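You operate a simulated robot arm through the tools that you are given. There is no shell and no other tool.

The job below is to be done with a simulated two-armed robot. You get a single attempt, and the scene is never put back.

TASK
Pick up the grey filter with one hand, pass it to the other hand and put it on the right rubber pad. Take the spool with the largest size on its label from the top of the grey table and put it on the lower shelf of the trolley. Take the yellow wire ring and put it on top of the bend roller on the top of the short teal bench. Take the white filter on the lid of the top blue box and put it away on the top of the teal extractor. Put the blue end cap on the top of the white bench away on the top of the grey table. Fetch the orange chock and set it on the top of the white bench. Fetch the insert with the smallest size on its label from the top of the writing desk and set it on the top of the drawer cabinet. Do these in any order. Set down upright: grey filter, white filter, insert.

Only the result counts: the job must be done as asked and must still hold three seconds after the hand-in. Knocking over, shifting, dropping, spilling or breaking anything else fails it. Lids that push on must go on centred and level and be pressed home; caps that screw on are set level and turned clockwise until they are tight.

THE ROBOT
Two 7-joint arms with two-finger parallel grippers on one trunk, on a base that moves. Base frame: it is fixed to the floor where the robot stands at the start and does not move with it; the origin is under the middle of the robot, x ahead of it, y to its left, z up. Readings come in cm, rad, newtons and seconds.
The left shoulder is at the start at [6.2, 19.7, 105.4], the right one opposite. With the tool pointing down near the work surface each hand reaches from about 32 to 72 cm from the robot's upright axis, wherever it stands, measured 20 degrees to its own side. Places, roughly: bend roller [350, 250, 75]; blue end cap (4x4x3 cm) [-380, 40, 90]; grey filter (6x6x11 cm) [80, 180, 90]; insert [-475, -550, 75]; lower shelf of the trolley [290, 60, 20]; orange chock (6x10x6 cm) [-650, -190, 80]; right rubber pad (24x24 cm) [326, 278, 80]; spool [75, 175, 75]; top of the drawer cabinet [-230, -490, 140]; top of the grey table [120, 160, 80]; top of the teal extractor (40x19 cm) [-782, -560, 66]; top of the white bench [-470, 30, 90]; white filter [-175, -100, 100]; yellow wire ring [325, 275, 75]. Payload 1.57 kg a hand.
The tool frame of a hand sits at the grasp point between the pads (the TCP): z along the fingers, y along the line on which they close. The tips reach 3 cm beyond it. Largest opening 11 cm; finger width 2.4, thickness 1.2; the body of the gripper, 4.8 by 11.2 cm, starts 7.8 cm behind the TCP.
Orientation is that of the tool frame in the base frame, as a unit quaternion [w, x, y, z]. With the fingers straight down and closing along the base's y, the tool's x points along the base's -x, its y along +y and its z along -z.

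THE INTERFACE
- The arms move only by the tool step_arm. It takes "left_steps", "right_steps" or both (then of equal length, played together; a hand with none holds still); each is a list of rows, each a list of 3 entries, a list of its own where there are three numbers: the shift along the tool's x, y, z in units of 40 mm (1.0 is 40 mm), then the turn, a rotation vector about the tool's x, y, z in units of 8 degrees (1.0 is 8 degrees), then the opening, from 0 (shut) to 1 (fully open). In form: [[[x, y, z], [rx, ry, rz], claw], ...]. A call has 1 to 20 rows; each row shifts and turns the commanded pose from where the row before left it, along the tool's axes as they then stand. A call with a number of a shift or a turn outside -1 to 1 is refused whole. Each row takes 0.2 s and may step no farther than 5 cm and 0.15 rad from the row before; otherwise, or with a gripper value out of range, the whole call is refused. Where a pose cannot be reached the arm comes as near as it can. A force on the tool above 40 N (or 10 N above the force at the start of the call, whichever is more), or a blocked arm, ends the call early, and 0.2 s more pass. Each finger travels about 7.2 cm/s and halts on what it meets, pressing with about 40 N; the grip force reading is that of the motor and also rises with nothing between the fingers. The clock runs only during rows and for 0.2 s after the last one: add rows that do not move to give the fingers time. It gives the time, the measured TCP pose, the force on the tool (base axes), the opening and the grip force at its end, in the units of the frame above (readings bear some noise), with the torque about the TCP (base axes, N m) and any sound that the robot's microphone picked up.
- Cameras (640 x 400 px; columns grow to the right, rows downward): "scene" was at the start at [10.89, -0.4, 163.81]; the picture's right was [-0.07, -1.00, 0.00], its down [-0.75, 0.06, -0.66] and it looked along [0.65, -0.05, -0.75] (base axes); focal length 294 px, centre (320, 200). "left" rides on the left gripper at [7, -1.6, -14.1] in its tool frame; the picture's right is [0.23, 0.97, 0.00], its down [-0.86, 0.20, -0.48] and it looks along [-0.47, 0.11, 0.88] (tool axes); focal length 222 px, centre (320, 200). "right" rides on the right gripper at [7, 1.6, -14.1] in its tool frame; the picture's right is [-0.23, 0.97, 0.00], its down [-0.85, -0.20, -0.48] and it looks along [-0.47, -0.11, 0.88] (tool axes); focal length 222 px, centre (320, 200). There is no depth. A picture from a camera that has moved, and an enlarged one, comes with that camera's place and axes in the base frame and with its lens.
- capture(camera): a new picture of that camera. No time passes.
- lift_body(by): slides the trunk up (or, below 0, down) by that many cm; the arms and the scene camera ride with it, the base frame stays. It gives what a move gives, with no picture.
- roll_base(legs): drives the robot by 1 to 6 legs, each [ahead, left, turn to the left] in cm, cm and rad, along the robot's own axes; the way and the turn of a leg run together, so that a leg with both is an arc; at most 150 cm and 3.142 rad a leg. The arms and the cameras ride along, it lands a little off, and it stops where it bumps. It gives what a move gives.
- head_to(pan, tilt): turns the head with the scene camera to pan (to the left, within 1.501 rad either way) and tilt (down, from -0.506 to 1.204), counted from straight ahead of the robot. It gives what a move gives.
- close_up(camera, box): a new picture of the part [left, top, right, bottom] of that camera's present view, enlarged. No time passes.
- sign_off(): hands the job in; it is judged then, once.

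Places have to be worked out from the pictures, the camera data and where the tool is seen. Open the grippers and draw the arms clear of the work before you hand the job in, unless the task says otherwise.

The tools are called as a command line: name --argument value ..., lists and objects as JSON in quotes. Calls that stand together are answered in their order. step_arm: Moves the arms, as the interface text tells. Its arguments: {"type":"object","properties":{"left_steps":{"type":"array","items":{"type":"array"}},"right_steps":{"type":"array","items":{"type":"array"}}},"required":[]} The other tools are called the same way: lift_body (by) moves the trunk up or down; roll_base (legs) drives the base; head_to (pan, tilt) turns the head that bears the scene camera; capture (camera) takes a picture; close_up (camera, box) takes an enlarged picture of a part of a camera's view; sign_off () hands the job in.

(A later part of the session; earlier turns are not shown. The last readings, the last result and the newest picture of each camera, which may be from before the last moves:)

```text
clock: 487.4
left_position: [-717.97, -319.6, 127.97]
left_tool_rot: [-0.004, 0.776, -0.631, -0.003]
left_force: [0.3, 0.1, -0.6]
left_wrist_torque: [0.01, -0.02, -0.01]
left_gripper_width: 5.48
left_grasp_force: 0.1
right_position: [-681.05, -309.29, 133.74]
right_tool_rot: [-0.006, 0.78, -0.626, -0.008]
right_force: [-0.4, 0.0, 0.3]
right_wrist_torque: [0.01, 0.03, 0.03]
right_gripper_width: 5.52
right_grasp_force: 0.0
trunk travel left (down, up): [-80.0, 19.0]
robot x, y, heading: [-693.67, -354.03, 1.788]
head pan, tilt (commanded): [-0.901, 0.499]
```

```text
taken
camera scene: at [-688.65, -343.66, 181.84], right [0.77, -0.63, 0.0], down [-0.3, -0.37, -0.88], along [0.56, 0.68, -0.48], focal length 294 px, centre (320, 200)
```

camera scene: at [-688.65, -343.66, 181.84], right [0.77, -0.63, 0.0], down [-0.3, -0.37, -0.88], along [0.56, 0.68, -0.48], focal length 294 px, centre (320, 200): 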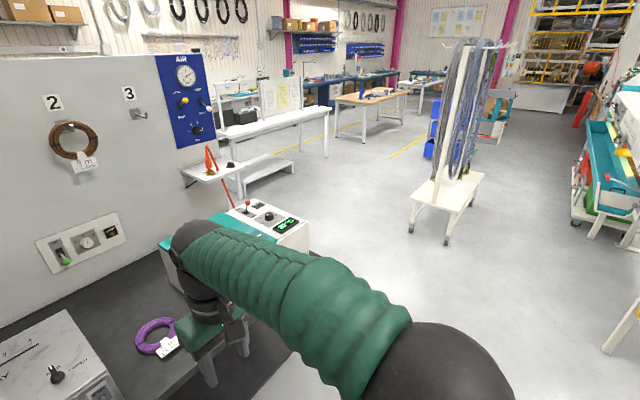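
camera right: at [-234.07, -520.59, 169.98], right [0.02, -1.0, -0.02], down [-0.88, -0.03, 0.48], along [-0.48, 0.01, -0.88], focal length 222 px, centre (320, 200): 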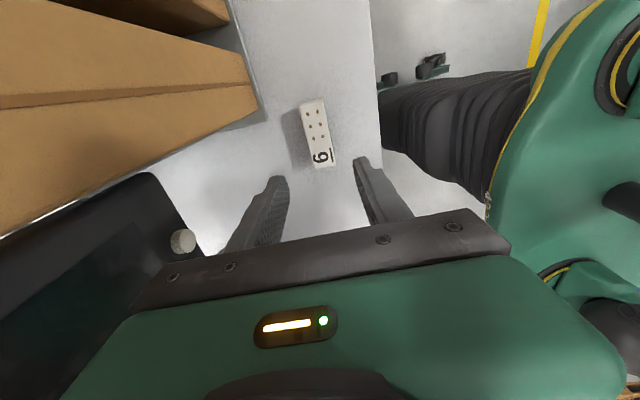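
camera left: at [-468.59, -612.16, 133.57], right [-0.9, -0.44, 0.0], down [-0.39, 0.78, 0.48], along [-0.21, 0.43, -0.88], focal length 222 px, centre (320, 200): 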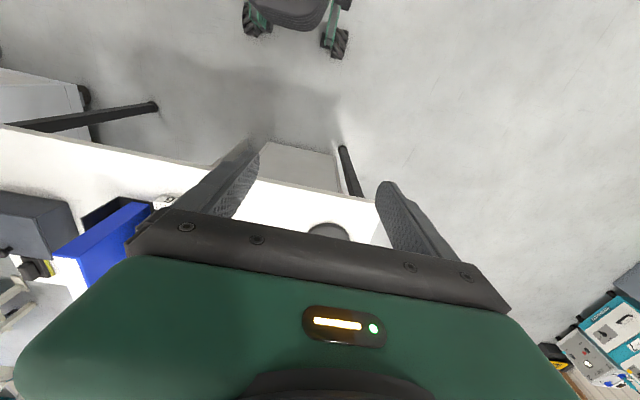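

The chock must be hidden behind the white/teal machine. I go round to the table's east end and look from there.

roll_base --legs '[[0, -100, 0], [0, -45, 0], [0, 0, 1.6], [0, -80, 0]]'

head_to --pan -0.4 --tilt 0.6

capture --camera "scene"

```text
clock: 502.6
left_position: [-601.39, -270.82, 127.95]
left_tool_rot: [-0.001, 0.995, 0.101, -0.005]
left_force: [0.4, 0.0, -1.0]
left_wrist_torque: [0.02, 0.01, 0.02]
left_gripper_width: 5.48
left_grasp_force: 0.1
right_position: [-611.64, -233.94, 133.72]
right_tool_rot: [0.001, 0.994, 0.106, -0.011]
right_force: [0.3, 0.3, 0.9]
right_wrist_torque: [-0.04, 0.0, -0.01]
right_gripper_width: 5.5
right_grasp_force: 0.0
trunk travel left (down, up): [-80.0, 19.0]
robot x, y, heading: [-567.11, -246.46, -2.934]
head pan, tilt (commanded): [-0.901, 0.499]
```

```text
clock: 503.6
left_position: [-601.28, -270.63, 128.03]
left_tool_rot: [-0.001, 0.995, 0.101, -0.005]
left_force: [-0.1, 0.5, 0.2]
left_wrist_torque: [0.01, -0.02, -0.02]
left_gripper_width: 5.47
left_grasp_force: 0.0
right_position: [-611.72, -233.7, 133.72]
right_tool_rot: [0.001, 0.994, 0.106, -0.01]
right_force: [-0.3, 0.4, -0.1]
right_wrist_torque: [-0.01, 0.01, 0.04]
right_gripper_width: 5.49
right_grasp_force: 0.1
trunk travel left (down, up): [-80.0, 19.0]
robot x, y, heading: [-567.33, -246.38, -2.932]
head pan, tilt (commanded): [-0.4, 0.6]
```

```text
taken
camera scene: at [-579.11, -245.38, 180.94], right [0.19, 0.98, 0.0], down [0.56, -0.11, -0.82], along [-0.81, 0.16, -0.57], focal length 294 px, centre (320, 200)
```

scene: 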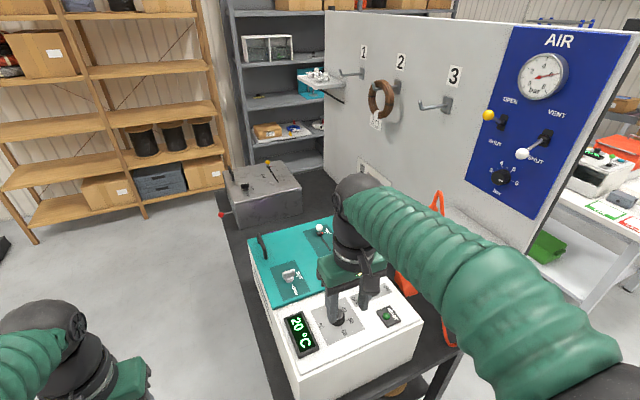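

An orange object shows between the machine and the panel. I zoom there and also use the right hand camera.

close_up --camera "scene" --box '[360, 180, 500, 360]'

capture --camera "right"

```text
2.22 times, centred on (430, 270) of scene
camera zoom: at [-579.11, -245.38, 180.94], right [0.19, 0.98, 0.0], down [0.56, -0.11, -0.82], along [-0.81, 0.16, -0.57], focal length 652 px, centre (76, 44)
```

zoom: 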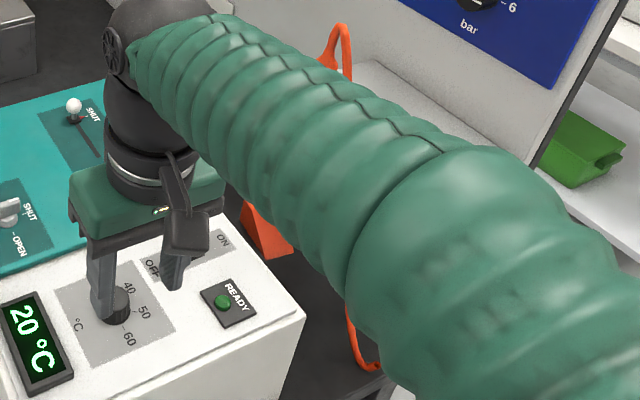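

```text
taken
camera right: at [-604.23, -233.79, 147.63], right [-0.02, -1.0, 0.0], down [-0.87, 0.02, 0.5], along [-0.5, 0.0, -0.87], focal length 222 px, centre (320, 200)
```

right: 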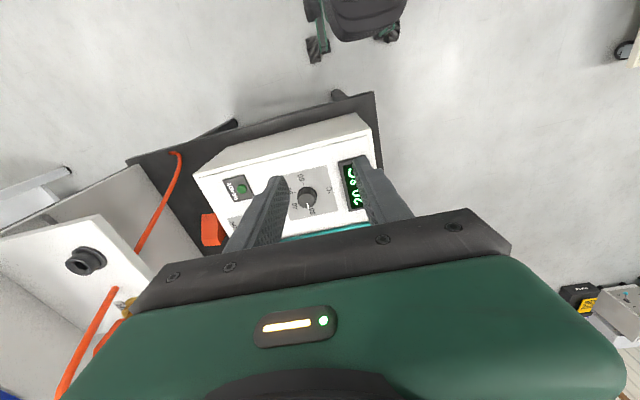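

The orange chock is at about [-651, -194] in the slot between the machine and the panel. I draw the right hand back to get a clear view of that slot and the shelf above it.

step_arm --right_steps '[[[0.6, -0.8, 0], [0, 0, 0], 0.8], [[0.6, -0.8, 0], [0, 0, 0], 0.8], [[0.4, -0.8, 0], [0, 0, 0], 0.8], [[0, -0.8, 0], [0, 0, 0], 0.8], [[0, 0, 0], [0, 0, 0], 0.8]]'

head_to --pan -0.35 --tilt 0.75

capture --camera "scene"

capture --camera "right"

```text
clock: 504.8
left_position: [-601.32, -270.43, 128.08]
left_tool_rot: [0.001, 0.995, 0.101, -0.004]
left_force: [0.0, 0.0, -0.1]
left_wrist_torque: [0.01, 0.01, 0.01]
left_gripper_width: 5.5
left_grasp_force: 0.0
right_position: [-608.08, -219.54, 133.45]
right_tool_rot: [0.002, 0.994, 0.106, -0.009]
right_force: [0.1, 1.5, 0.6]
right_wrist_torque: [-0.02, 0.01, 0.04]
right_gripper_width: 8.79
right_grasp_force: 0.1
trunk travel left (down, up): [-80.0, 19.0]
robot x, y, heading: [-567.24, -246.34, -2.933]
head pan, tilt (commanded): [-0.4, 0.6]
```

```text
clock: 505.5
left_position: [-601.44, -270.4, 128.01]
left_tool_rot: [0.001, 0.995, 0.101, -0.004]
left_force: [0.6, 0.2, 0.1]
left_wrist_torque: [0.0, 0.03, -0.02]
left_gripper_width: 5.51
left_grasp_force: 0.0
right_position: [-608.11, -219.64, 133.4]
right_tool_rot: [0.001, 0.994, 0.106, -0.01]
right_force: [0.1, 0.4, 0.0]
right_wrist_torque: [0.01, -0.02, 0.03]
right_gripper_width: 8.8
right_grasp_force: 0.1
trunk travel left (down, up): [-80.0, 19.0]
robot x, y, heading: [-567.13, -246.94, -2.934]
head pan, tilt (commanded): [-0.351, 0.75]
```

```text
taken
camera scene: at [-578.64, -245.6, 179.65], right [0.14, 0.99, 0.0], down [0.68, -0.1, -0.73], along [-0.72, 0.1, -0.68], focal length 294 px, centre (320, 200)
```

scene: 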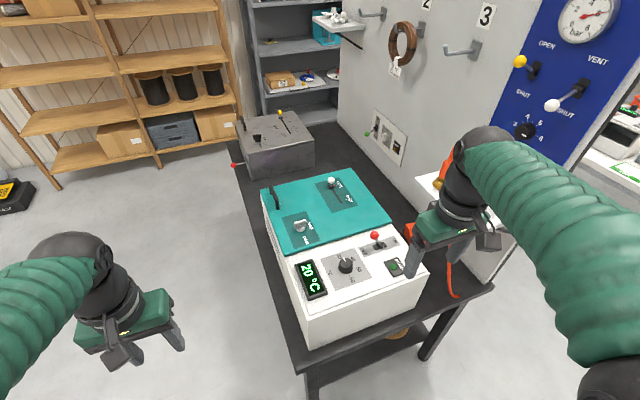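

```text
taken
camera right: at [-600.73, -219.7, 147.31], right [-0.02, -1.0, 0.01], down [-0.87, 0.02, 0.5], along [-0.5, 0.0, -0.87], focal length 222 px, centre (320, 200)
```

right: 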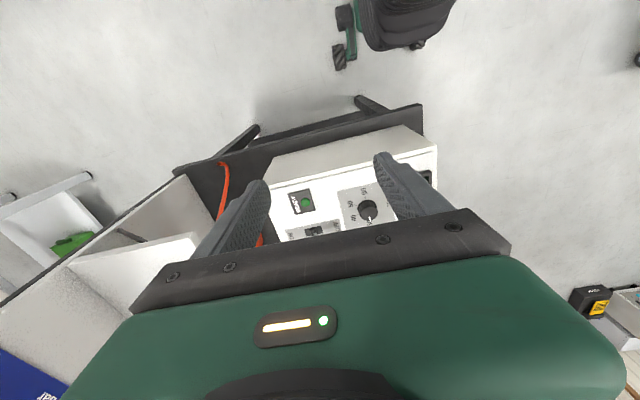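

I need a straight look along the slot. I tuck the right hand inward, move the base 33 cm north, and look.

step_arm --right_steps '[[[0.2, 0.8, -0.3], [0, 0, 0], 0.8], [[0.2, 0.8, -0.3], [0, 0, 0], 0.8], [[0, 0.8, -0.3], [0, 0, 0], 0.8], [[0, 0, 0], [0, 0, 0], 0.8]]'

roll_base --legs '[[0, -33, 0.036]]'

head_to --pan -0.1 --tilt 0.75

capture --camera "scene"

```text
clock: 506.5
left_position: [-601.5, -270.59, 128.05]
left_tool_rot: [-0.001, 0.995, 0.101, -0.004]
left_force: [0.2, 0.0, 0.9]
left_wrist_torque: [0.0, -0.04, -0.01]
left_gripper_width: 5.51
left_grasp_force: 0.0
right_position: [-604.37, -228.69, 136.95]
right_tool_rot: [0.001, 0.994, 0.106, -0.01]
right_force: [-0.2, 0.3, 0.3]
right_wrist_torque: [0.04, -0.03, -0.02]
right_gripper_width: 8.77
right_grasp_force: 0.0
trunk travel left (down, up): [-80.0, 19.0]
robot x, y, heading: [-567.02, -245.96, -2.934]
head pan, tilt (commanded): [-0.351, 0.75]
```

```text
clock: 508.6
left_position: [-607.65, -241.06, 127.78]
left_tool_rot: [-0.005, 0.993, 0.116, -0.005]
left_force: [-0.2, 0.3, 0.1]
left_wrist_torque: [-0.01, -0.02, -0.03]
left_gripper_width: 5.49
left_grasp_force: 0.1
right_position: [-611.87, -199.34, 137.29]
right_tool_rot: [-0.003, 0.993, 0.121, -0.011]
right_force: [-0.1, 0.1, -1.1]
right_wrist_torque: [-0.02, 0.01, -0.04]
right_gripper_width: 8.8
right_grasp_force: 0.0
trunk travel left (down, up): [-80.0, 19.0]
robot x, y, heading: [-574.24, -214.2, -2.903]
head pan, tilt (commanded): [-0.351, 0.75]
```

```text
clock: 509.4
left_position: [-607.76, -240.44, 127.94]
left_tool_rot: [-0.003, 0.993, 0.116, -0.004]
left_force: [-0.5, -0.2, -0.9]
left_wrist_torque: [0.04, 0.02, 0.03]
left_gripper_width: 5.53
left_grasp_force: 0.0
right_position: [-612.05, -198.7, 137.16]
right_tool_rot: [-0.001, 0.992, 0.123, -0.011]
right_force: [-0.2, -0.1, -0.3]
right_wrist_torque: [0.0, 0.0, 0.04]
right_gripper_width: 8.8
right_grasp_force: 0.1
trunk travel left (down, up): [-80.0, 19.0]
robot x, y, heading: [-574.52, -214.75, -2.9]
head pan, tilt (commanded): [-0.099, 0.75]
```

```text
taken
camera scene: at [-585.66, -217.06, 179.65], right [-0.14, 0.99, 0.0], down [0.68, 0.1, -0.73], along [-0.72, -0.1, -0.68], focal length 294 px, centre (320, 200)
```

scene: 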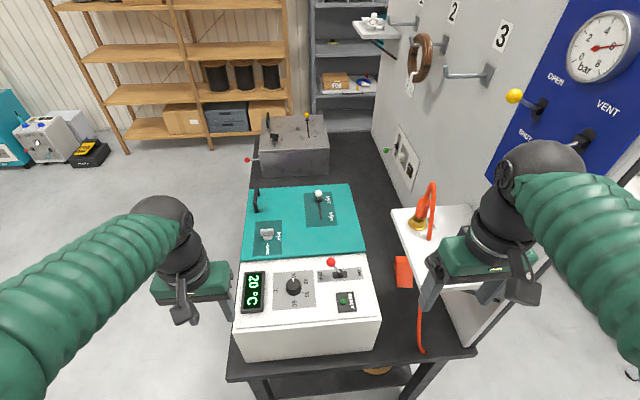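

Now the slot is visible with the chock beside the shelf. I zoom in to measure it.

close_up --camera "scene" --box '[340, 170, 500, 330]'

capture --camera "right"

```text
2.50 times, centred on (420, 250) of scene
camera zoom: at [-585.66, -217.06, 179.65], right [-0.14, 0.99, 0.0], down [0.68, 0.1, -0.73], along [-0.72, -0.1, -0.68], focal length 734 px, centre (70, 75)
```

zoom: 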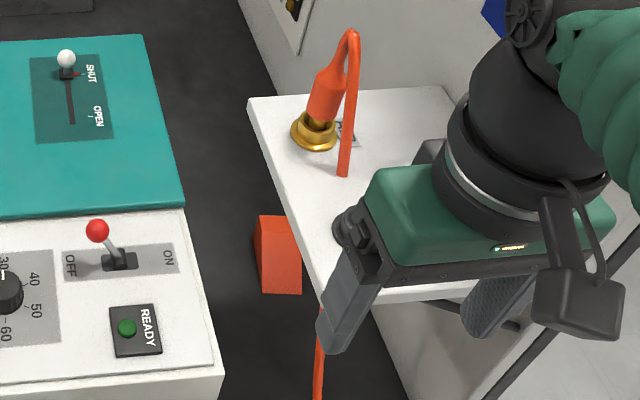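

```text
taken
camera right: at [-604.61, -198.57, 151.03], right [0.02, -1.0, 0.0], down [-0.87, -0.01, 0.5], along [-0.5, -0.01, -0.87], focal length 222 px, centre (320, 200)
```

right: 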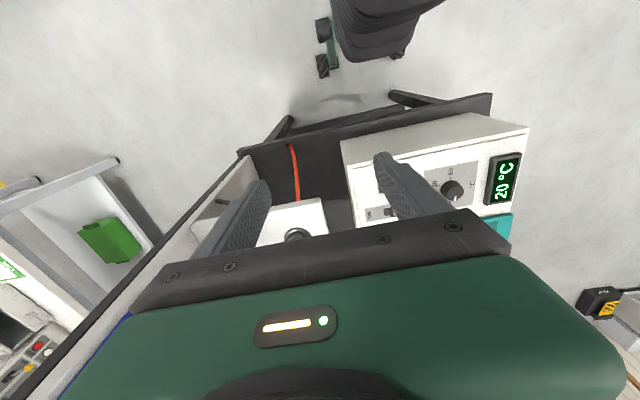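

I zoom further on the chock to see its shape and how much the shelf covers it.

close_up --camera "scene" --box '[375, 235, 435, 305]'

head_to --pan 0.0 --tilt 0.75

```text
5.71 times, centred on (405, 270) of scene
camera zoom: at [-585.66, -217.06, 179.65], right [-0.14, 0.99, 0.0], down [0.68, 0.1, -0.73], along [-0.72, -0.1, -0.68], focal length 1678 px, centre (-166, -200)
```

zoom: 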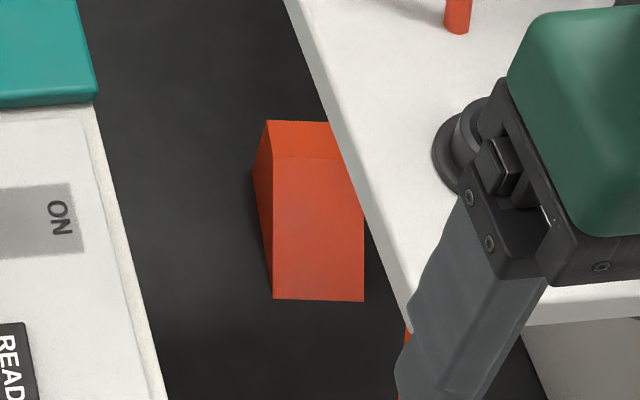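

```text
clock: 510.1
left_position: [-608.1, -239.33, 128.07]
left_tool_rot: [0.002, 0.993, 0.116, -0.004]
left_force: [-0.2, 0.4, 0.7]
left_wrist_torque: [0.05, 0.04, 0.03]
left_gripper_width: 5.51
left_grasp_force: 0.0
right_position: [-612.44, -197.34, 136.96]
right_tool_rot: [0.004, 0.993, 0.121, -0.01]
right_force: [0.4, 0.3, 0.6]
right_wrist_torque: [0.03, 0.0, 0.01]
right_gripper_width: 8.8
right_grasp_force: 0.2
trunk travel left (down, up): [-80.0, 19.0]
robot x, y, heading: [-574.38, -214.41, -2.908]
head pan, tilt (commanded): [0.0, 0.75]
```

The chock is a wedge in a slot half under a shelf, with a hose at the entrance: it must be taken with a nearly level hand driven straight in. I back off to a pre-position aligned with a line just north of the hose.

roll_base --legs '[[-36, -37, 0], [0, 0, 0.168]]'

step_arm --right_steps '[[[-0.8, 0.2, 0], [0, 0, 0], 0.6], [[-0.8, 0.2, 0], [0, 0, 0], 0.6], [[-0.8, 0.2, 0], [0, 0, 0], 0.6], [[-0.8, 0.2, 0], [0, 0, 0], 0.6], [[-0.8, 0.2, 0], [0, 0, 0], 0.6], [[-0.8, 0.2, 0.3], [0, 0, 0], 0.6], [[0, 0, 0.5], [0, 0, 0], 0.6], [[0, 0, 0.5], [0, 0, 0], 0.6], [[0, 0, 0], [0, -1, 0], 0.6], [[0, 0, 0], [0, -1, 0], 0.6], [[0, 0, 0], [0, -1, 0], 0.6], [[0, 0, 0], [0, -1, 0], 0.6], [[0, 0, 0], [0, -1, 0], 0.6], [[0, 0, 0], [0, -1, 0], 0.6], [[0, 0, 0], [0, -1, 0], 0.6], [[0, 0, 0], [0, -1, 0], 0.6], [[0, 0, 0], [0, 0, 0], 0.6]]'

capture --camera "scene"

capture --camera "right"

```text
clock: 513.8
left_position: [-577.21, -199.34, 127.95]
left_tool_rot: [0.001, 0.979, 0.203, -0.003]
left_force: [0.4, -0.5, -0.4]
left_wrist_torque: [0.0, -0.03, 0.0]
left_gripper_width: 5.54
left_grasp_force: 0.0
right_position: [-588.76, -159.19, 136.94]
right_tool_rot: [0.004, 0.978, 0.207, -0.009]
right_force: [-0.4, 1.1, -0.2]
right_wrist_torque: [-0.02, -0.01, 0.03]
right_gripper_width: 8.81
right_grasp_force: 0.3
trunk travel left (down, up): [-80.0, 19.0]
robot x, y, heading: [-548.42, -169.15, -2.727]
head pan, tilt (commanded): [0.0, 0.75]
```

```text
clock: 517.4
left_position: [-576.97, -199.5, 128.01]
left_tool_rot: [0.0, 0.979, 0.202, -0.004]
left_force: [1.0, 0.9, 0.0]
left_wrist_torque: [0.01, 0.02, 0.0]
left_gripper_width: 5.53
left_grasp_force: 0.0
right_position: [-604.23, -171.53, 132.11]
right_tool_rot: [0.112, 0.824, 0.174, -0.528]
right_force: [0.2, 0.1, 0.4]
right_wrist_torque: [-0.04, 0.0, 0.0]
right_gripper_width: 6.6
right_grasp_force: 0.1
trunk travel left (down, up): [-80.0, 19.0]
robot x, y, heading: [-548.48, -168.9, -2.728]
head pan, tilt (commanded): [0.0, 0.75]
```

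```text
taken
camera scene: at [-559.07, -173.34, 179.65], right [-0.4, 0.91, 0.0], down [0.62, 0.28, -0.73], along [-0.67, -0.3, -0.68], focal length 294 px, centre (320, 200)
```

scene: 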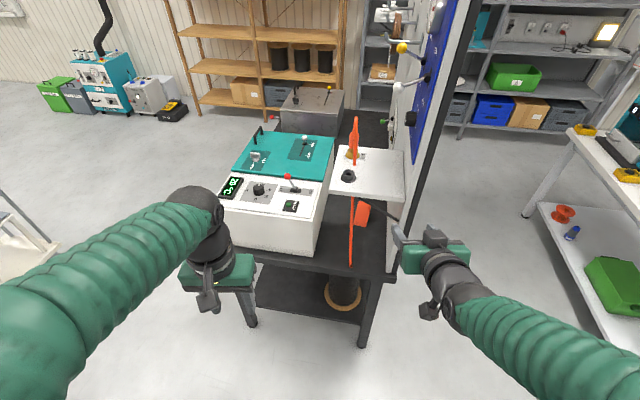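

```text
taken
camera right: at [-589.16, -166.52, 131.68], right [0.31, -0.93, 0.21], down [-0.01, 0.21, 0.98], along [-0.95, -0.31, 0.06], focal length 222 px, centre (320, 200)
```

right: 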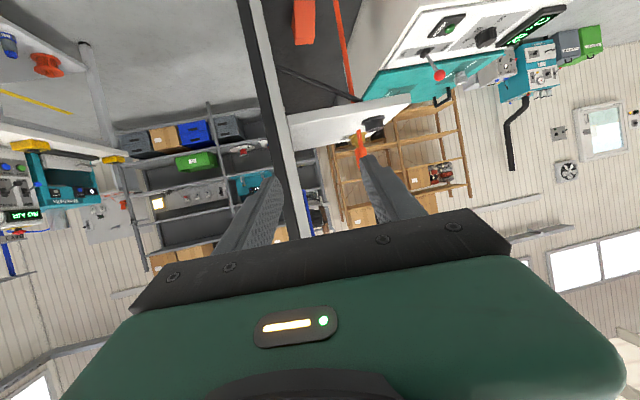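

I now see the slot, chock, hose and shelf clearly. I zoom to refine all positions before going in.

close_up --camera "scene" --box '[300, 120, 460, 280]'

close_up --camera "right" --box '[220, 0, 480, 200]'

```text
2.50 times, centred on (380, 200) of scene
camera zoom: at [-559.07, -173.34, 179.65], right [-0.4, 0.91, 0.0], down [0.62, 0.28, -0.73], along [-0.67, -0.3, -0.68], focal length 734 px, centre (170, 200)
```

zoom: 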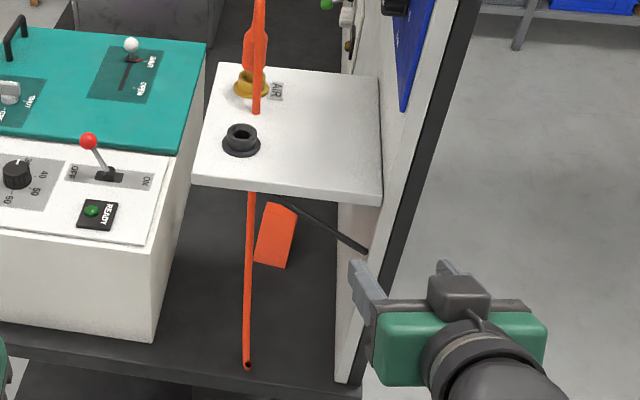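

```text
2.00 times, centred on (350, 100) of right
camera zoom: at [-589.16, -166.52, 131.68], right [0.31, -0.93, 0.21], down [-0.01, 0.21, 0.98], along [-0.95, -0.31, 0.06], focal length 444 px, centre (260, 400)
```

zoom: 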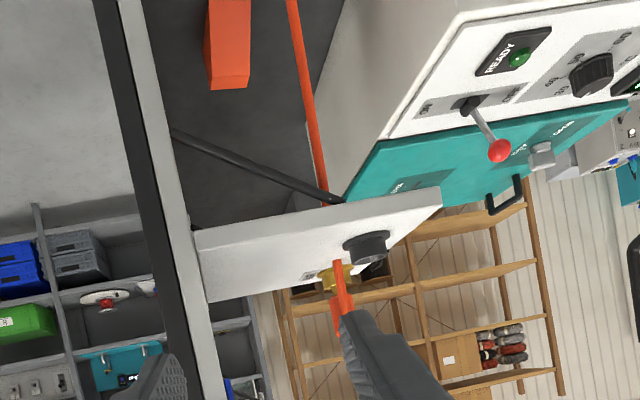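

The hand already lies on the intended line. I back the base 22 cm, lower the trunk, then extend and lower the right hand to chock height in free space.

roll_base --legs '[[-22, 0, 0]]'

lift_body --by -22

step_arm --right_steps '[[[-0.4, 0, 0.8], [0, 0, 0], 0.62], [[-0.4, 0, 0.8], [0, 0, 0], 0.62], [[-0.4, 0, 0.8], [0, 0, 0], 0.62], [[-0.4, 0, 0.8], [0, 0, 0], 0.62], [[-0.3, 0, 0.7], [0, 0, 0], 0.62], [[0.8, 0, 0.4], [0, 0, 0], 0.62], [[0.8, 0, 0.4], [0, 0, 0], 0.62], [[0.8, 0, 0.4], [0, 0, 0], 0.62], [[0.8, 0, 0.4], [0, 0, 0], 0.62], [[0.8, 0, 0.4], [0, 0, 0], 0.62], [[0.8, 0, 0.4], [0, 0, 0], 0.62], [[0.8, 0, 0.4], [0, 0, 0], 0.62], [[0, 0, 0], [0, 0, 0], 0.62]]'

capture --camera "scene"

capture --camera "right"

```text
clock: 519.1
left_position: [-557.47, -191.08, 127.84]
left_tool_rot: [0.0, 0.979, 0.204, -0.002]
left_force: [-0.1, -0.3, -0.4]
left_wrist_torque: [0.01, 0.0, 0.01]
left_gripper_width: 5.47
left_grasp_force: 0.0
right_position: [-584.89, -163.02, 131.92]
right_tool_rot: [0.114, 0.825, 0.177, -0.524]
right_force: [-1.1, -0.7, -0.4]
right_wrist_torque: [0.0, 0.02, -0.01]
right_gripper_width: 6.56
right_grasp_force: 0.0
trunk travel left (down, up): [-80.0, 19.0]
robot x, y, heading: [-528.68, -159.98, -2.722]
head pan, tilt (commanded): [0.0, 0.75]
```

```text
clock: 521.4
left_position: [-557.03, -190.73, 106.08]
left_tool_rot: [0.001, 0.979, 0.205, -0.005]
left_force: [0.5, -0.1, 0.3]
left_wrist_torque: [-0.04, 0.0, -0.01]
left_gripper_width: 5.5
left_grasp_force: 0.1
right_position: [-584.31, -162.76, 110.19]
right_tool_rot: [0.114, 0.824, 0.176, -0.527]
right_force: [-0.2, -0.5, 0.9]
right_wrist_torque: [0.0, 0.01, 0.0]
right_gripper_width: 6.59
right_grasp_force: 0.1
trunk travel left (down, up): [-58.0, 41.0]
robot x, y, heading: [-528.63, -159.85, -2.719]
head pan, tilt (commanded): [0.0, 0.75]
```

```text
clock: 524.2
left_position: [-556.86, -190.81, 106.1]
left_tool_rot: [0.001, 0.979, 0.204, -0.004]
left_force: [-0.4, 0.8, 0.3]
left_wrist_torque: [-0.03, -0.03, -0.04]
left_gripper_width: 5.52
left_grasp_force: 0.1
right_position: [-600.74, -170.36, 85.77]
right_tool_rot: [0.114, 0.823, 0.177, -0.527]
right_force: [-0.3, -0.3, -0.4]
right_wrist_torque: [0.0, 0.0, -0.03]
right_gripper_width: 6.82
right_grasp_force: 0.0
trunk travel left (down, up): [-58.0, 41.0]
robot x, y, heading: [-528.64, -160.23, -2.719]
head pan, tilt (commanded): [0.0, 0.75]
```

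```text
taken
camera scene: at [-539.26, -164.59, 157.64], right [-0.41, 0.91, 0.0], down [0.62, 0.28, -0.73], along [-0.67, -0.3, -0.68], focal length 294 px, centre (320, 200)
```

scene: 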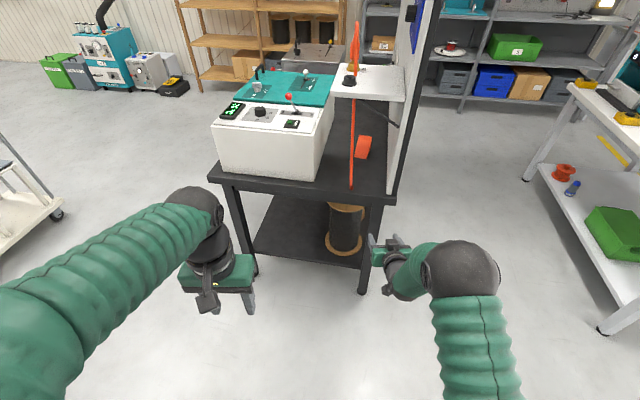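

```text
taken
camera right: at [-585.71, -165.37, 85.24], right [0.31, -0.93, 0.21], down [-0.01, 0.21, 0.98], along [-0.95, -0.31, 0.06], focal length 222 px, centre (320, 200)
```

right: 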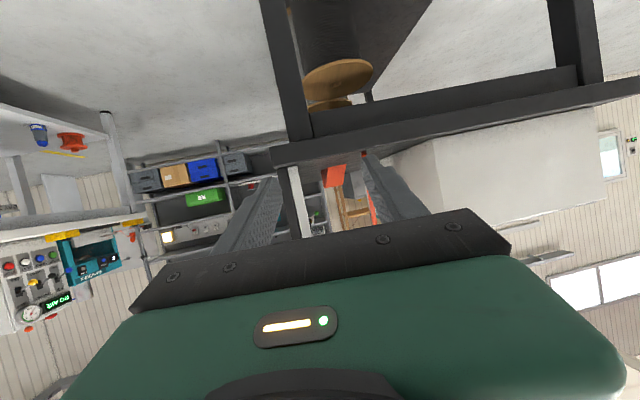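

The chock projects exactly where computed. I extend 6 cm more, lower to 82.8 and correct 5 mm, then drive in stages.

step_arm --right_steps '[[[0.018, -0.042, 0.558], [0, 0, 0], 0.62], [[0.018, -0.042, 0.558], [0, 0, 0], 0.62], [[0.018, -0.042, 0.558], [0, 0, 0], 0.62], [[0, 0, 0], [0, 0, 0], 0.62]]'

roll_base --legs '[[18, 0, 0]]'

capture --camera "right"

capture --camera "scene"

```text
clock: 525.2
left_position: [-556.88, -190.74, 106.01]
left_tool_rot: [0.001, 0.979, 0.204, -0.004]
left_force: [0.4, -1.0, -0.4]
left_wrist_torque: [0.0, 0.0, 0.01]
left_gripper_width: 5.48
left_grasp_force: 0.0
right_position: [-606.56, -172.24, 82.64]
right_tool_rot: [0.115, 0.824, 0.178, -0.526]
right_force: [-0.9, 0.0, -0.3]
right_wrist_torque: [0.01, -0.01, 0.03]
right_gripper_width: 6.83
right_grasp_force: 0.0
trunk travel left (down, up): [-58.0, 41.0]
robot x, y, heading: [-528.48, -160.22, -2.722]
head pan, tilt (commanded): [0.0, 0.75]
```

```text
clock: 526.7
left_position: [-573.27, -198.23, 106.07]
left_tool_rot: [0.001, 0.979, 0.204, -0.005]
left_force: [-0.4, 0.0, 0.3]
left_wrist_torque: [0.02, 0.03, -0.03]
left_gripper_width: 5.49
left_grasp_force: 0.1
right_position: [-623.04, -179.65, 82.79]
right_tool_rot: [0.113, 0.824, 0.176, -0.527]
right_force: [0.5, -0.5, -0.6]
right_wrist_torque: [0.01, 0.01, 0.04]
right_gripper_width: 6.81
right_grasp_force: 0.1
trunk travel left (down, up): [-58.0, 41.0]
robot x, y, heading: [-545.3, -167.58, -2.726]
head pan, tilt (commanded): [0.0, 0.75]
```

```text
taken
camera right: at [-607.98, -174.66, 82.24], right [0.31, -0.93, 0.21], down [-0.01, 0.21, 0.98], along [-0.95, -0.31, 0.06], focal length 222 px, centre (320, 200)
```

right: 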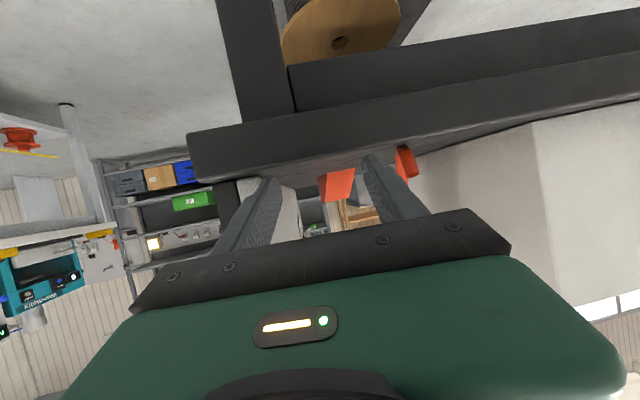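

```text
taken
camera scene: at [-555.7, -171.92, 157.65], right [-0.41, 0.91, 0.0], down [0.62, 0.28, -0.73], along [-0.67, -0.3, -0.68], focal length 294 px, centre (320, 200)
```

scene: 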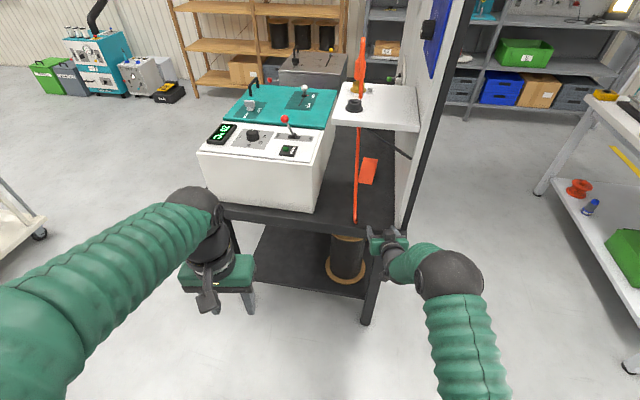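

Alignment is right on the line, with about 3 cm margin to both hose and panel. I drive 20 cm further in.

roll_base --legs '[[10, 0, 0], [9, 0, 0]]'

capture --camera "right"

capture --camera "scene"

```text
clock: 528.0
left_position: [-582.01, -201.85, 106.12]
left_tool_rot: [0.001, 0.979, 0.204, -0.005]
left_force: [0.6, -0.9, 0.3]
left_wrist_torque: [-0.01, 0.04, 0.0]
left_gripper_width: 5.53
left_grasp_force: 0.0
right_position: [-631.31, -183.29, 82.64]
right_tool_rot: [0.114, 0.825, 0.175, -0.526]
right_force: [-0.8, 0.1, -0.5]
right_wrist_torque: [0.05, -0.04, 0.01]
right_gripper_width: 6.81
right_grasp_force: 0.0
trunk travel left (down, up): [-58.0, 41.0]
robot x, y, heading: [-553.7, -170.98, -2.723]
head pan, tilt (commanded): [0.0, 0.75]
stopped in leg 1: the force on the tool passed its limit at 118 N (the readings are from after the stop); the commanded pose is now the measured one
```

```text
taken
camera right: at [-616.32, -178.32, 82.21], right [0.31, -0.93, 0.21], down [-0.02, 0.22, 0.98], along [-0.95, -0.31, 0.05], focal length 222 px, centre (320, 200)
```

right: 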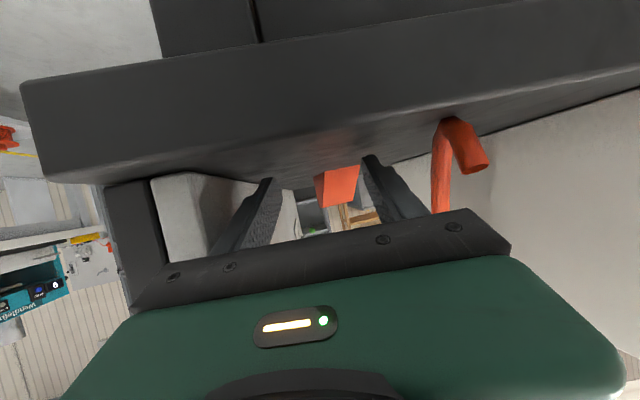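

```text
taken
camera scene: at [-564.69, -175.81, 157.62], right [-0.41, 0.91, 0.0], down [0.62, 0.28, -0.73], along [-0.67, -0.3, -0.68], focal length 294 px, centre (320, 200)
```

scene: 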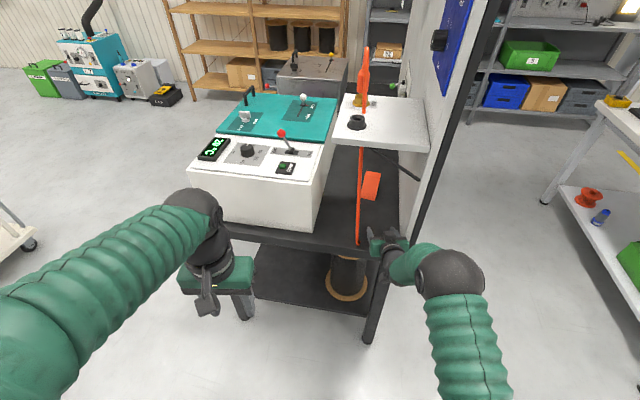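

The fingertips met the table edge (table top is about z 81.5, higher than I assumed). I back off 6 cm, raise the hand 3 cm and re-check the geometry.

roll_base --legs '[[-6, 0, 0]]'

step_arm --right_steps '[[[-0.34, 0.07, -0.157], [0, 0, 0], 0.62], [[-0.34, 0.07, -0.157], [0, 0, 0], 0.62], [[-0.06, 0, -0.03], [0, 0, 0], 0.62], [[0, 0, 0], [0, 0, 0], 0.62]]'

capture --camera "right"

close_up --camera "scene" --box '[300, 80, 480, 280]'

```text
clock: 528.9
left_position: [-576.29, -199.55, 106.15]
left_tool_rot: [0.001, 0.979, 0.205, -0.006]
left_force: [-0.5, -0.2, 0.1]
left_wrist_torque: [0.0, 0.02, 0.01]
left_gripper_width: 5.52
left_grasp_force: 0.1
right_position: [-625.79, -181.03, 82.76]
right_tool_rot: [0.114, 0.824, 0.176, -0.526]
right_force: [0.7, 0.6, 0.4]
right_wrist_torque: [0.01, 0.0, -0.01]
right_gripper_width: 6.82
right_grasp_force: 0.0
trunk travel left (down, up): [-58.0, 41.0]
robot x, y, heading: [-548.2, -168.73, -2.717]
head pan, tilt (commanded): [0.0, 0.75]
```

```text
clock: 529.9
left_position: [-576.26, -199.51, 106.14]
left_tool_rot: [0.001, 0.979, 0.204, -0.006]
left_force: [-0.2, -1.0, 0.2]
left_wrist_torque: [-0.02, 0.0, -0.01]
left_gripper_width: 5.49
left_grasp_force: 0.0
right_position: [-625.69, -181.3, 86.05]
right_tool_rot: [0.114, 0.824, 0.176, -0.526]
right_force: [0.4, -0.2, -0.5]
right_wrist_torque: [0.01, 0.03, 0.0]
right_gripper_width: 6.82
right_grasp_force: 0.1
trunk travel left (down, up): [-58.0, 41.0]
robot x, y, heading: [-548.0, -168.97, -2.723]
head pan, tilt (commanded): [0.0, 0.75]
```

```text
taken
camera right: at [-610.62, -176.46, 85.62], right [0.31, -0.93, 0.21], down [-0.01, 0.22, 0.98], along [-0.95, -0.31, 0.05], focal length 222 px, centre (320, 200)
```

right: 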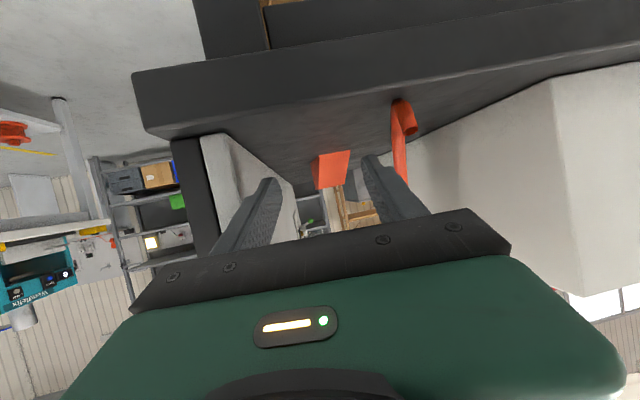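

```text
2.00 times, centred on (390, 180) of scene
camera zoom: at [-559.19, -173.49, 157.63], right [-0.41, 0.91, 0.0], down [0.62, 0.28, -0.73], along [-0.67, -0.3, -0.68], focal length 587 px, centre (180, 240)
```

zoom: 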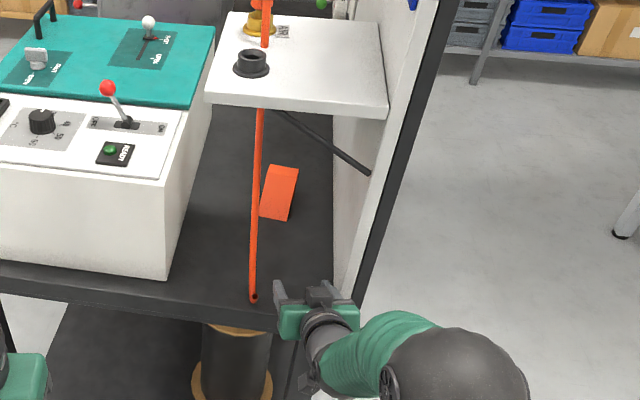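

Now the camera sees the table top, hose and panel clearly. I zoom on the chock in the right camera to refine the line.

close_up --camera "right" --box '[190, 80, 450, 240]'

```text
2.46 times, centred on (320, 160) of right
camera zoom: at [-610.62, -176.46, 85.62], right [0.31, -0.93, 0.21], down [-0.01, 0.22, 0.98], along [-0.95, -0.31, 0.05], focal length 547 px, centre (320, 298)
```

zoom: 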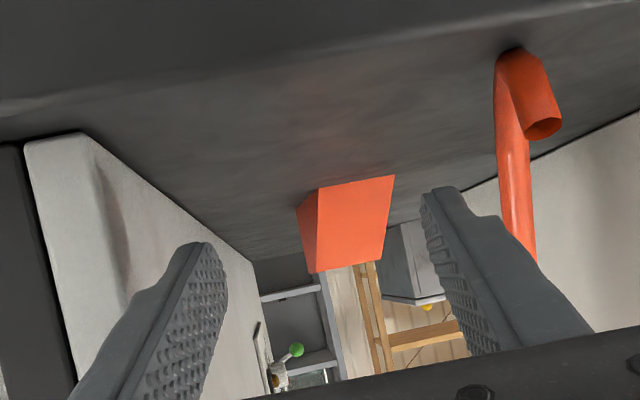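

Margins in the passage north of the hose are about 1.6 cm if centred, but the forearm would come close to the shelf strut, so I back off 15 cm, lower the trunk 12 cm and raise the hand correspondingly for a flatter arm.

roll_base --legs '[[-15, 0, 0]]'

lift_body --by -12

step_arm --right_steps '[[[-0.68, -0.05, -0.3135], [0, 0, 0], 0.62], [[-0.68, -0.05, -0.3135], [0, 0, 0], 0.62], [[-0.68, -0.05, -0.3135], [0, 0, 0], 0.62], [[-0.68, -0.06, -0.3135], [0, 0, 0], 0.62], [[0, 0, 0], [0, 0, 0], 0.62]]'

capture --camera "scene"

capture --camera "right"

```text
clock: 531.3
left_position: [-562.69, -193.39, 106.06]
left_tool_rot: [0.001, 0.979, 0.205, -0.006]
left_force: [-0.8, 0.8, 0.1]
left_wrist_torque: [0.02, 0.03, -0.02]
left_gripper_width: 5.51
left_grasp_force: 0.0
right_position: [-612.03, -175.4, 86.02]
right_tool_rot: [0.115, 0.824, 0.176, -0.526]
right_force: [-0.2, 1.2, -0.5]
right_wrist_torque: [0.01, -0.04, 0.0]
right_gripper_width: 6.84
right_grasp_force: 0.0
trunk travel left (down, up): [-58.0, 41.0]
robot x, y, heading: [-534.87, -162.75, -2.719]
head pan, tilt (commanded): [0.0, 0.75]
```

```text
clock: 532.8
left_position: [-562.29, -193.19, 94.21]
left_tool_rot: [0.001, 0.979, 0.206, -0.006]
left_force: [-0.4, 0.0, -0.2]
left_wrist_torque: [0.01, 0.02, 0.02]
left_gripper_width: 5.49
left_grasp_force: 0.0
right_position: [-611.83, -175.18, 74.39]
right_tool_rot: [0.115, 0.823, 0.176, -0.527]
right_force: [-0.6, 0.8, -0.4]
right_wrist_torque: [-0.01, -0.03, -0.02]
right_gripper_width: 6.8
right_grasp_force: 0.0
trunk travel left (down, up): [-46.0, 53.0]
robot x, y, heading: [-534.57, -162.61, -2.722]
head pan, tilt (commanded): [0.0, 0.75]
```

```text
clock: 534.0
left_position: [-562.36, -193.21, 94.16]
left_tool_rot: [0.001, 0.979, 0.205, -0.007]
left_force: [0.1, 0.6, -0.1]
left_wrist_torque: [0.0, -0.01, -0.01]
left_gripper_width: 5.49
left_grasp_force: 0.0
right_position: [-612.15, -174.46, 86.09]
right_tool_rot: [0.115, 0.824, 0.177, -0.526]
right_force: [0.4, -0.9, -0.5]
right_wrist_torque: [-0.02, 0.01, -0.01]
right_gripper_width: 6.83
right_grasp_force: 0.1
trunk travel left (down, up): [-46.0, 53.0]
robot x, y, heading: [-534.73, -162.92, -2.718]
head pan, tilt (commanded): [0.0, 0.75]
```

```text
taken
camera scene: at [-545.47, -167.34, 145.63], right [-0.41, 0.91, 0.0], down [0.62, 0.28, -0.73], along [-0.67, -0.3, -0.68], focal length 294 px, centre (320, 200)
```

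scene: 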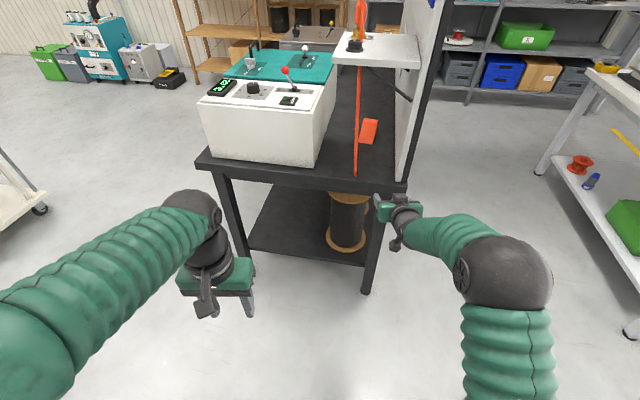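

```text
taken
camera right: at [-597.08, -169.56, 85.61], right [0.31, -0.93, 0.21], down [-0.01, 0.22, 0.98], along [-0.95, -0.31, 0.05], focal length 222 px, centre (320, 200)
```

right: 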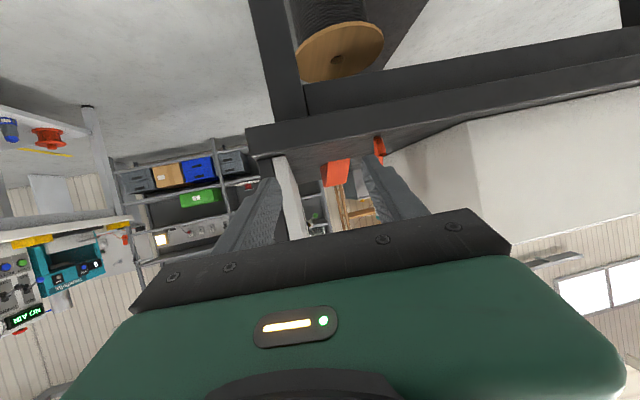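

Lowering made the elbow swing out, which is worse. I restore the trunk height and instead extend the arm almost straight (TCP 80 cm ahead), so the forearm stays in line with the hand.

lift_body --by 12

step_arm --right_steps '[[[0.563, 0, 0.569], [0, 0, 0], 0.62], [[0.563, 0, 0.569], [0, 0, 0], 0.62], [[0.563, 0, 0.569], [0, 0, 0], 0.62], [[0.563, 0, 0.569], [0, 0, 0], 0.62], [[0, 0, 0], [0, 0, 0], 0.62]]'

capture --camera "scene"

capture --camera "right"

```text
clock: 535.5
left_position: [-562.34, -193.28, 106.31]
left_tool_rot: [0.002, 0.979, 0.206, -0.007]
left_force: [-0.6, 0.1, 0.1]
left_wrist_torque: [0.0, -0.01, 0.02]
left_gripper_width: 5.5
left_grasp_force: 0.1
right_position: [-612.13, -174.49, 98.15]
right_tool_rot: [0.115, 0.823, 0.176, -0.527]
right_force: [0.1, -0.5, -0.5]
right_wrist_torque: [0.02, 0.0, -0.02]
right_gripper_width: 6.82
right_grasp_force: 0.0
trunk travel left (down, up): [-58.0, 41.0]
robot x, y, heading: [-534.38, -162.8, -2.721]
head pan, tilt (commanded): [0.0, 0.75]
```

```text
clock: 536.7
left_position: [-562.32, -193.21, 106.23]
left_tool_rot: [0.001, 0.979, 0.206, -0.008]
left_force: [-0.4, 0.2, -0.1]
left_wrist_torque: [0.0, -0.02, 0.01]
left_gripper_width: 5.51
left_grasp_force: 0.1
right_position: [-616.21, -176.3, 86.21]
right_tool_rot: [0.116, 0.823, 0.176, -0.527]
right_force: [-0.7, -0.3, -0.2]
right_wrist_torque: [-0.02, 0.0, 0.0]
right_gripper_width: 6.83
right_grasp_force: 0.1
trunk travel left (down, up): [-58.0, 41.0]
robot x, y, heading: [-535.0, -162.68, -2.717]
head pan, tilt (commanded): [0.0, 0.75]
```

```text
taken
camera scene: at [-545.38, -167.3, 157.64], right [-0.41, 0.91, 0.0], down [0.62, 0.28, -0.73], along [-0.67, -0.3, -0.68], focal length 294 px, centre (320, 200)
```

scene: 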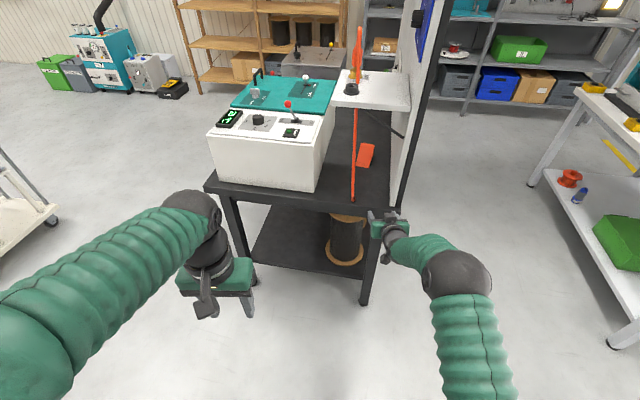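

```text
taken
camera right: at [-601.23, -171.32, 85.6], right [0.31, -0.93, 0.21], down [-0.01, 0.22, 0.98], along [-0.95, -0.31, 0.06], focal length 222 px, centre (320, 200)
```

right: 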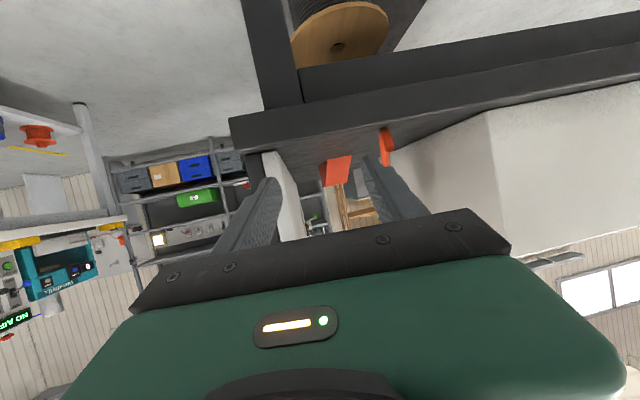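

The natural bent of this arm puts the forearm north of the hand, so the better plan is: hand heading nearly along the slot (−2.93), enter north of the hose, then sidestep south to the chock. I back off, turn right 0.21 rad and re-position in front of the entrance.

roll_base --legs '[[-15, 0, 0], [0, 0, -0.211], [5, 23.6, 0]]'

capture --camera "right"

capture --camera "scene"

```text
clock: 540.2
left_position: [-554.42, -203.61, 106.36]
left_tool_rot: [0.006, 0.995, 0.103, -0.007]
left_force: [-0.1, 0.3, 0.2]
left_wrist_torque: [-0.04, -0.01, -0.02]
left_gripper_width: 5.49
left_grasp_force: 0.1
right_position: [-603.82, -176.1, 85.94]
right_tool_rot: [0.063, 0.838, 0.087, -0.535]
right_force: [0.0, -0.2, 0.5]
right_wrist_torque: [0.0, -0.03, -0.01]
right_gripper_width: 6.84
right_grasp_force: 0.1
trunk travel left (down, up): [-58.0, 41.0]
robot x, y, heading: [-520.41, -180.24, -2.929]
head pan, tilt (commanded): [0.0, 0.75]
```

```text
taken
camera right: at [-588.04, -174.33, 85.38], right [0.12, -0.97, 0.22], down [0.03, 0.22, 0.97], along [-0.99, -0.11, 0.05], focal length 222 px, centre (320, 200)
```

right: 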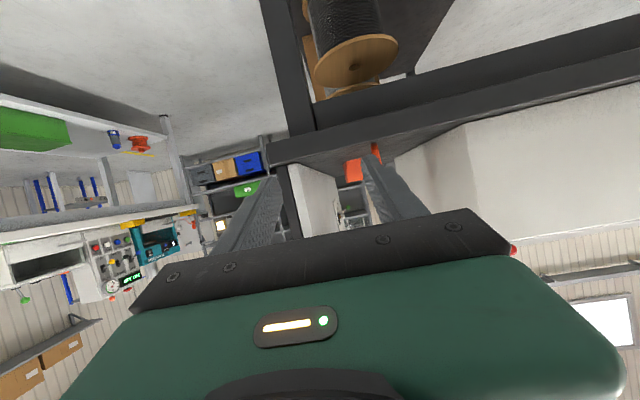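

```text
taken
camera scene: at [-532.76, -181.3, 157.63], right [-0.21, 0.98, -0.01], down [0.67, 0.14, -0.73], along [-0.71, -0.16, -0.68], focal length 294 px, centre (320, 200)
```

scene: 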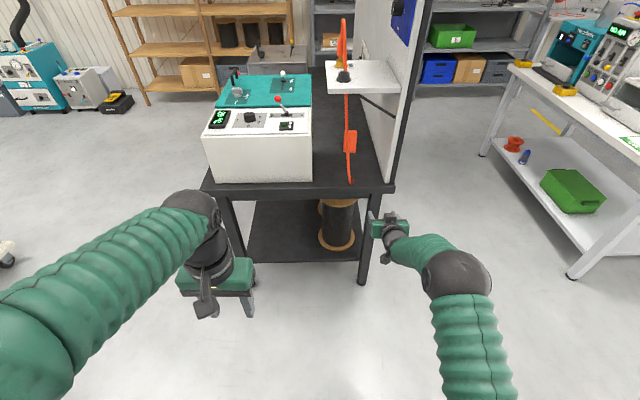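

The entrance is now centred on the hand (hose about 8 cm left, panel about 8.5 cm right of the hand's centre line). I drive in by stages, checking the hand camera.

roll_base --legs '[[20, -0.4, 0]]'

capture --camera "right"

```text
clock: 541.8
left_position: [-573.67, -208.15, 106.38]
left_tool_rot: [0.003, 0.995, 0.103, -0.007]
left_force: [-0.1, -0.1, -0.5]
left_wrist_torque: [0.02, 0.01, 0.02]
left_gripper_width: 5.52
left_grasp_force: 0.2
right_position: [-623.03, -180.46, 86.19]
right_tool_rot: [0.061, 0.837, 0.089, -0.537]
right_force: [-0.2, -0.8, -1.0]
right_wrist_torque: [-0.01, 0.01, 0.02]
right_gripper_width: 6.84
right_grasp_force: 0.0
trunk travel left (down, up): [-58.0, 41.0]
robot x, y, heading: [-540.23, -184.37, -2.929]
head pan, tilt (commanded): [0.0, 0.75]
```

```text
taken
camera right: at [-607.26, -178.65, 85.63], right [0.12, -0.97, 0.21], down [0.03, 0.22, 0.98], along [-0.99, -0.11, 0.06], focal length 222 px, centre (320, 200)
```

right: 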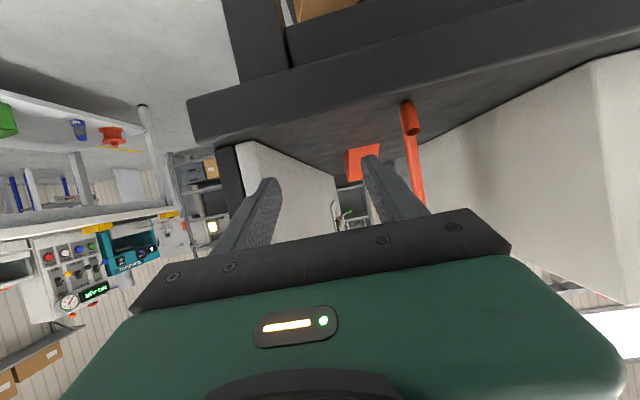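

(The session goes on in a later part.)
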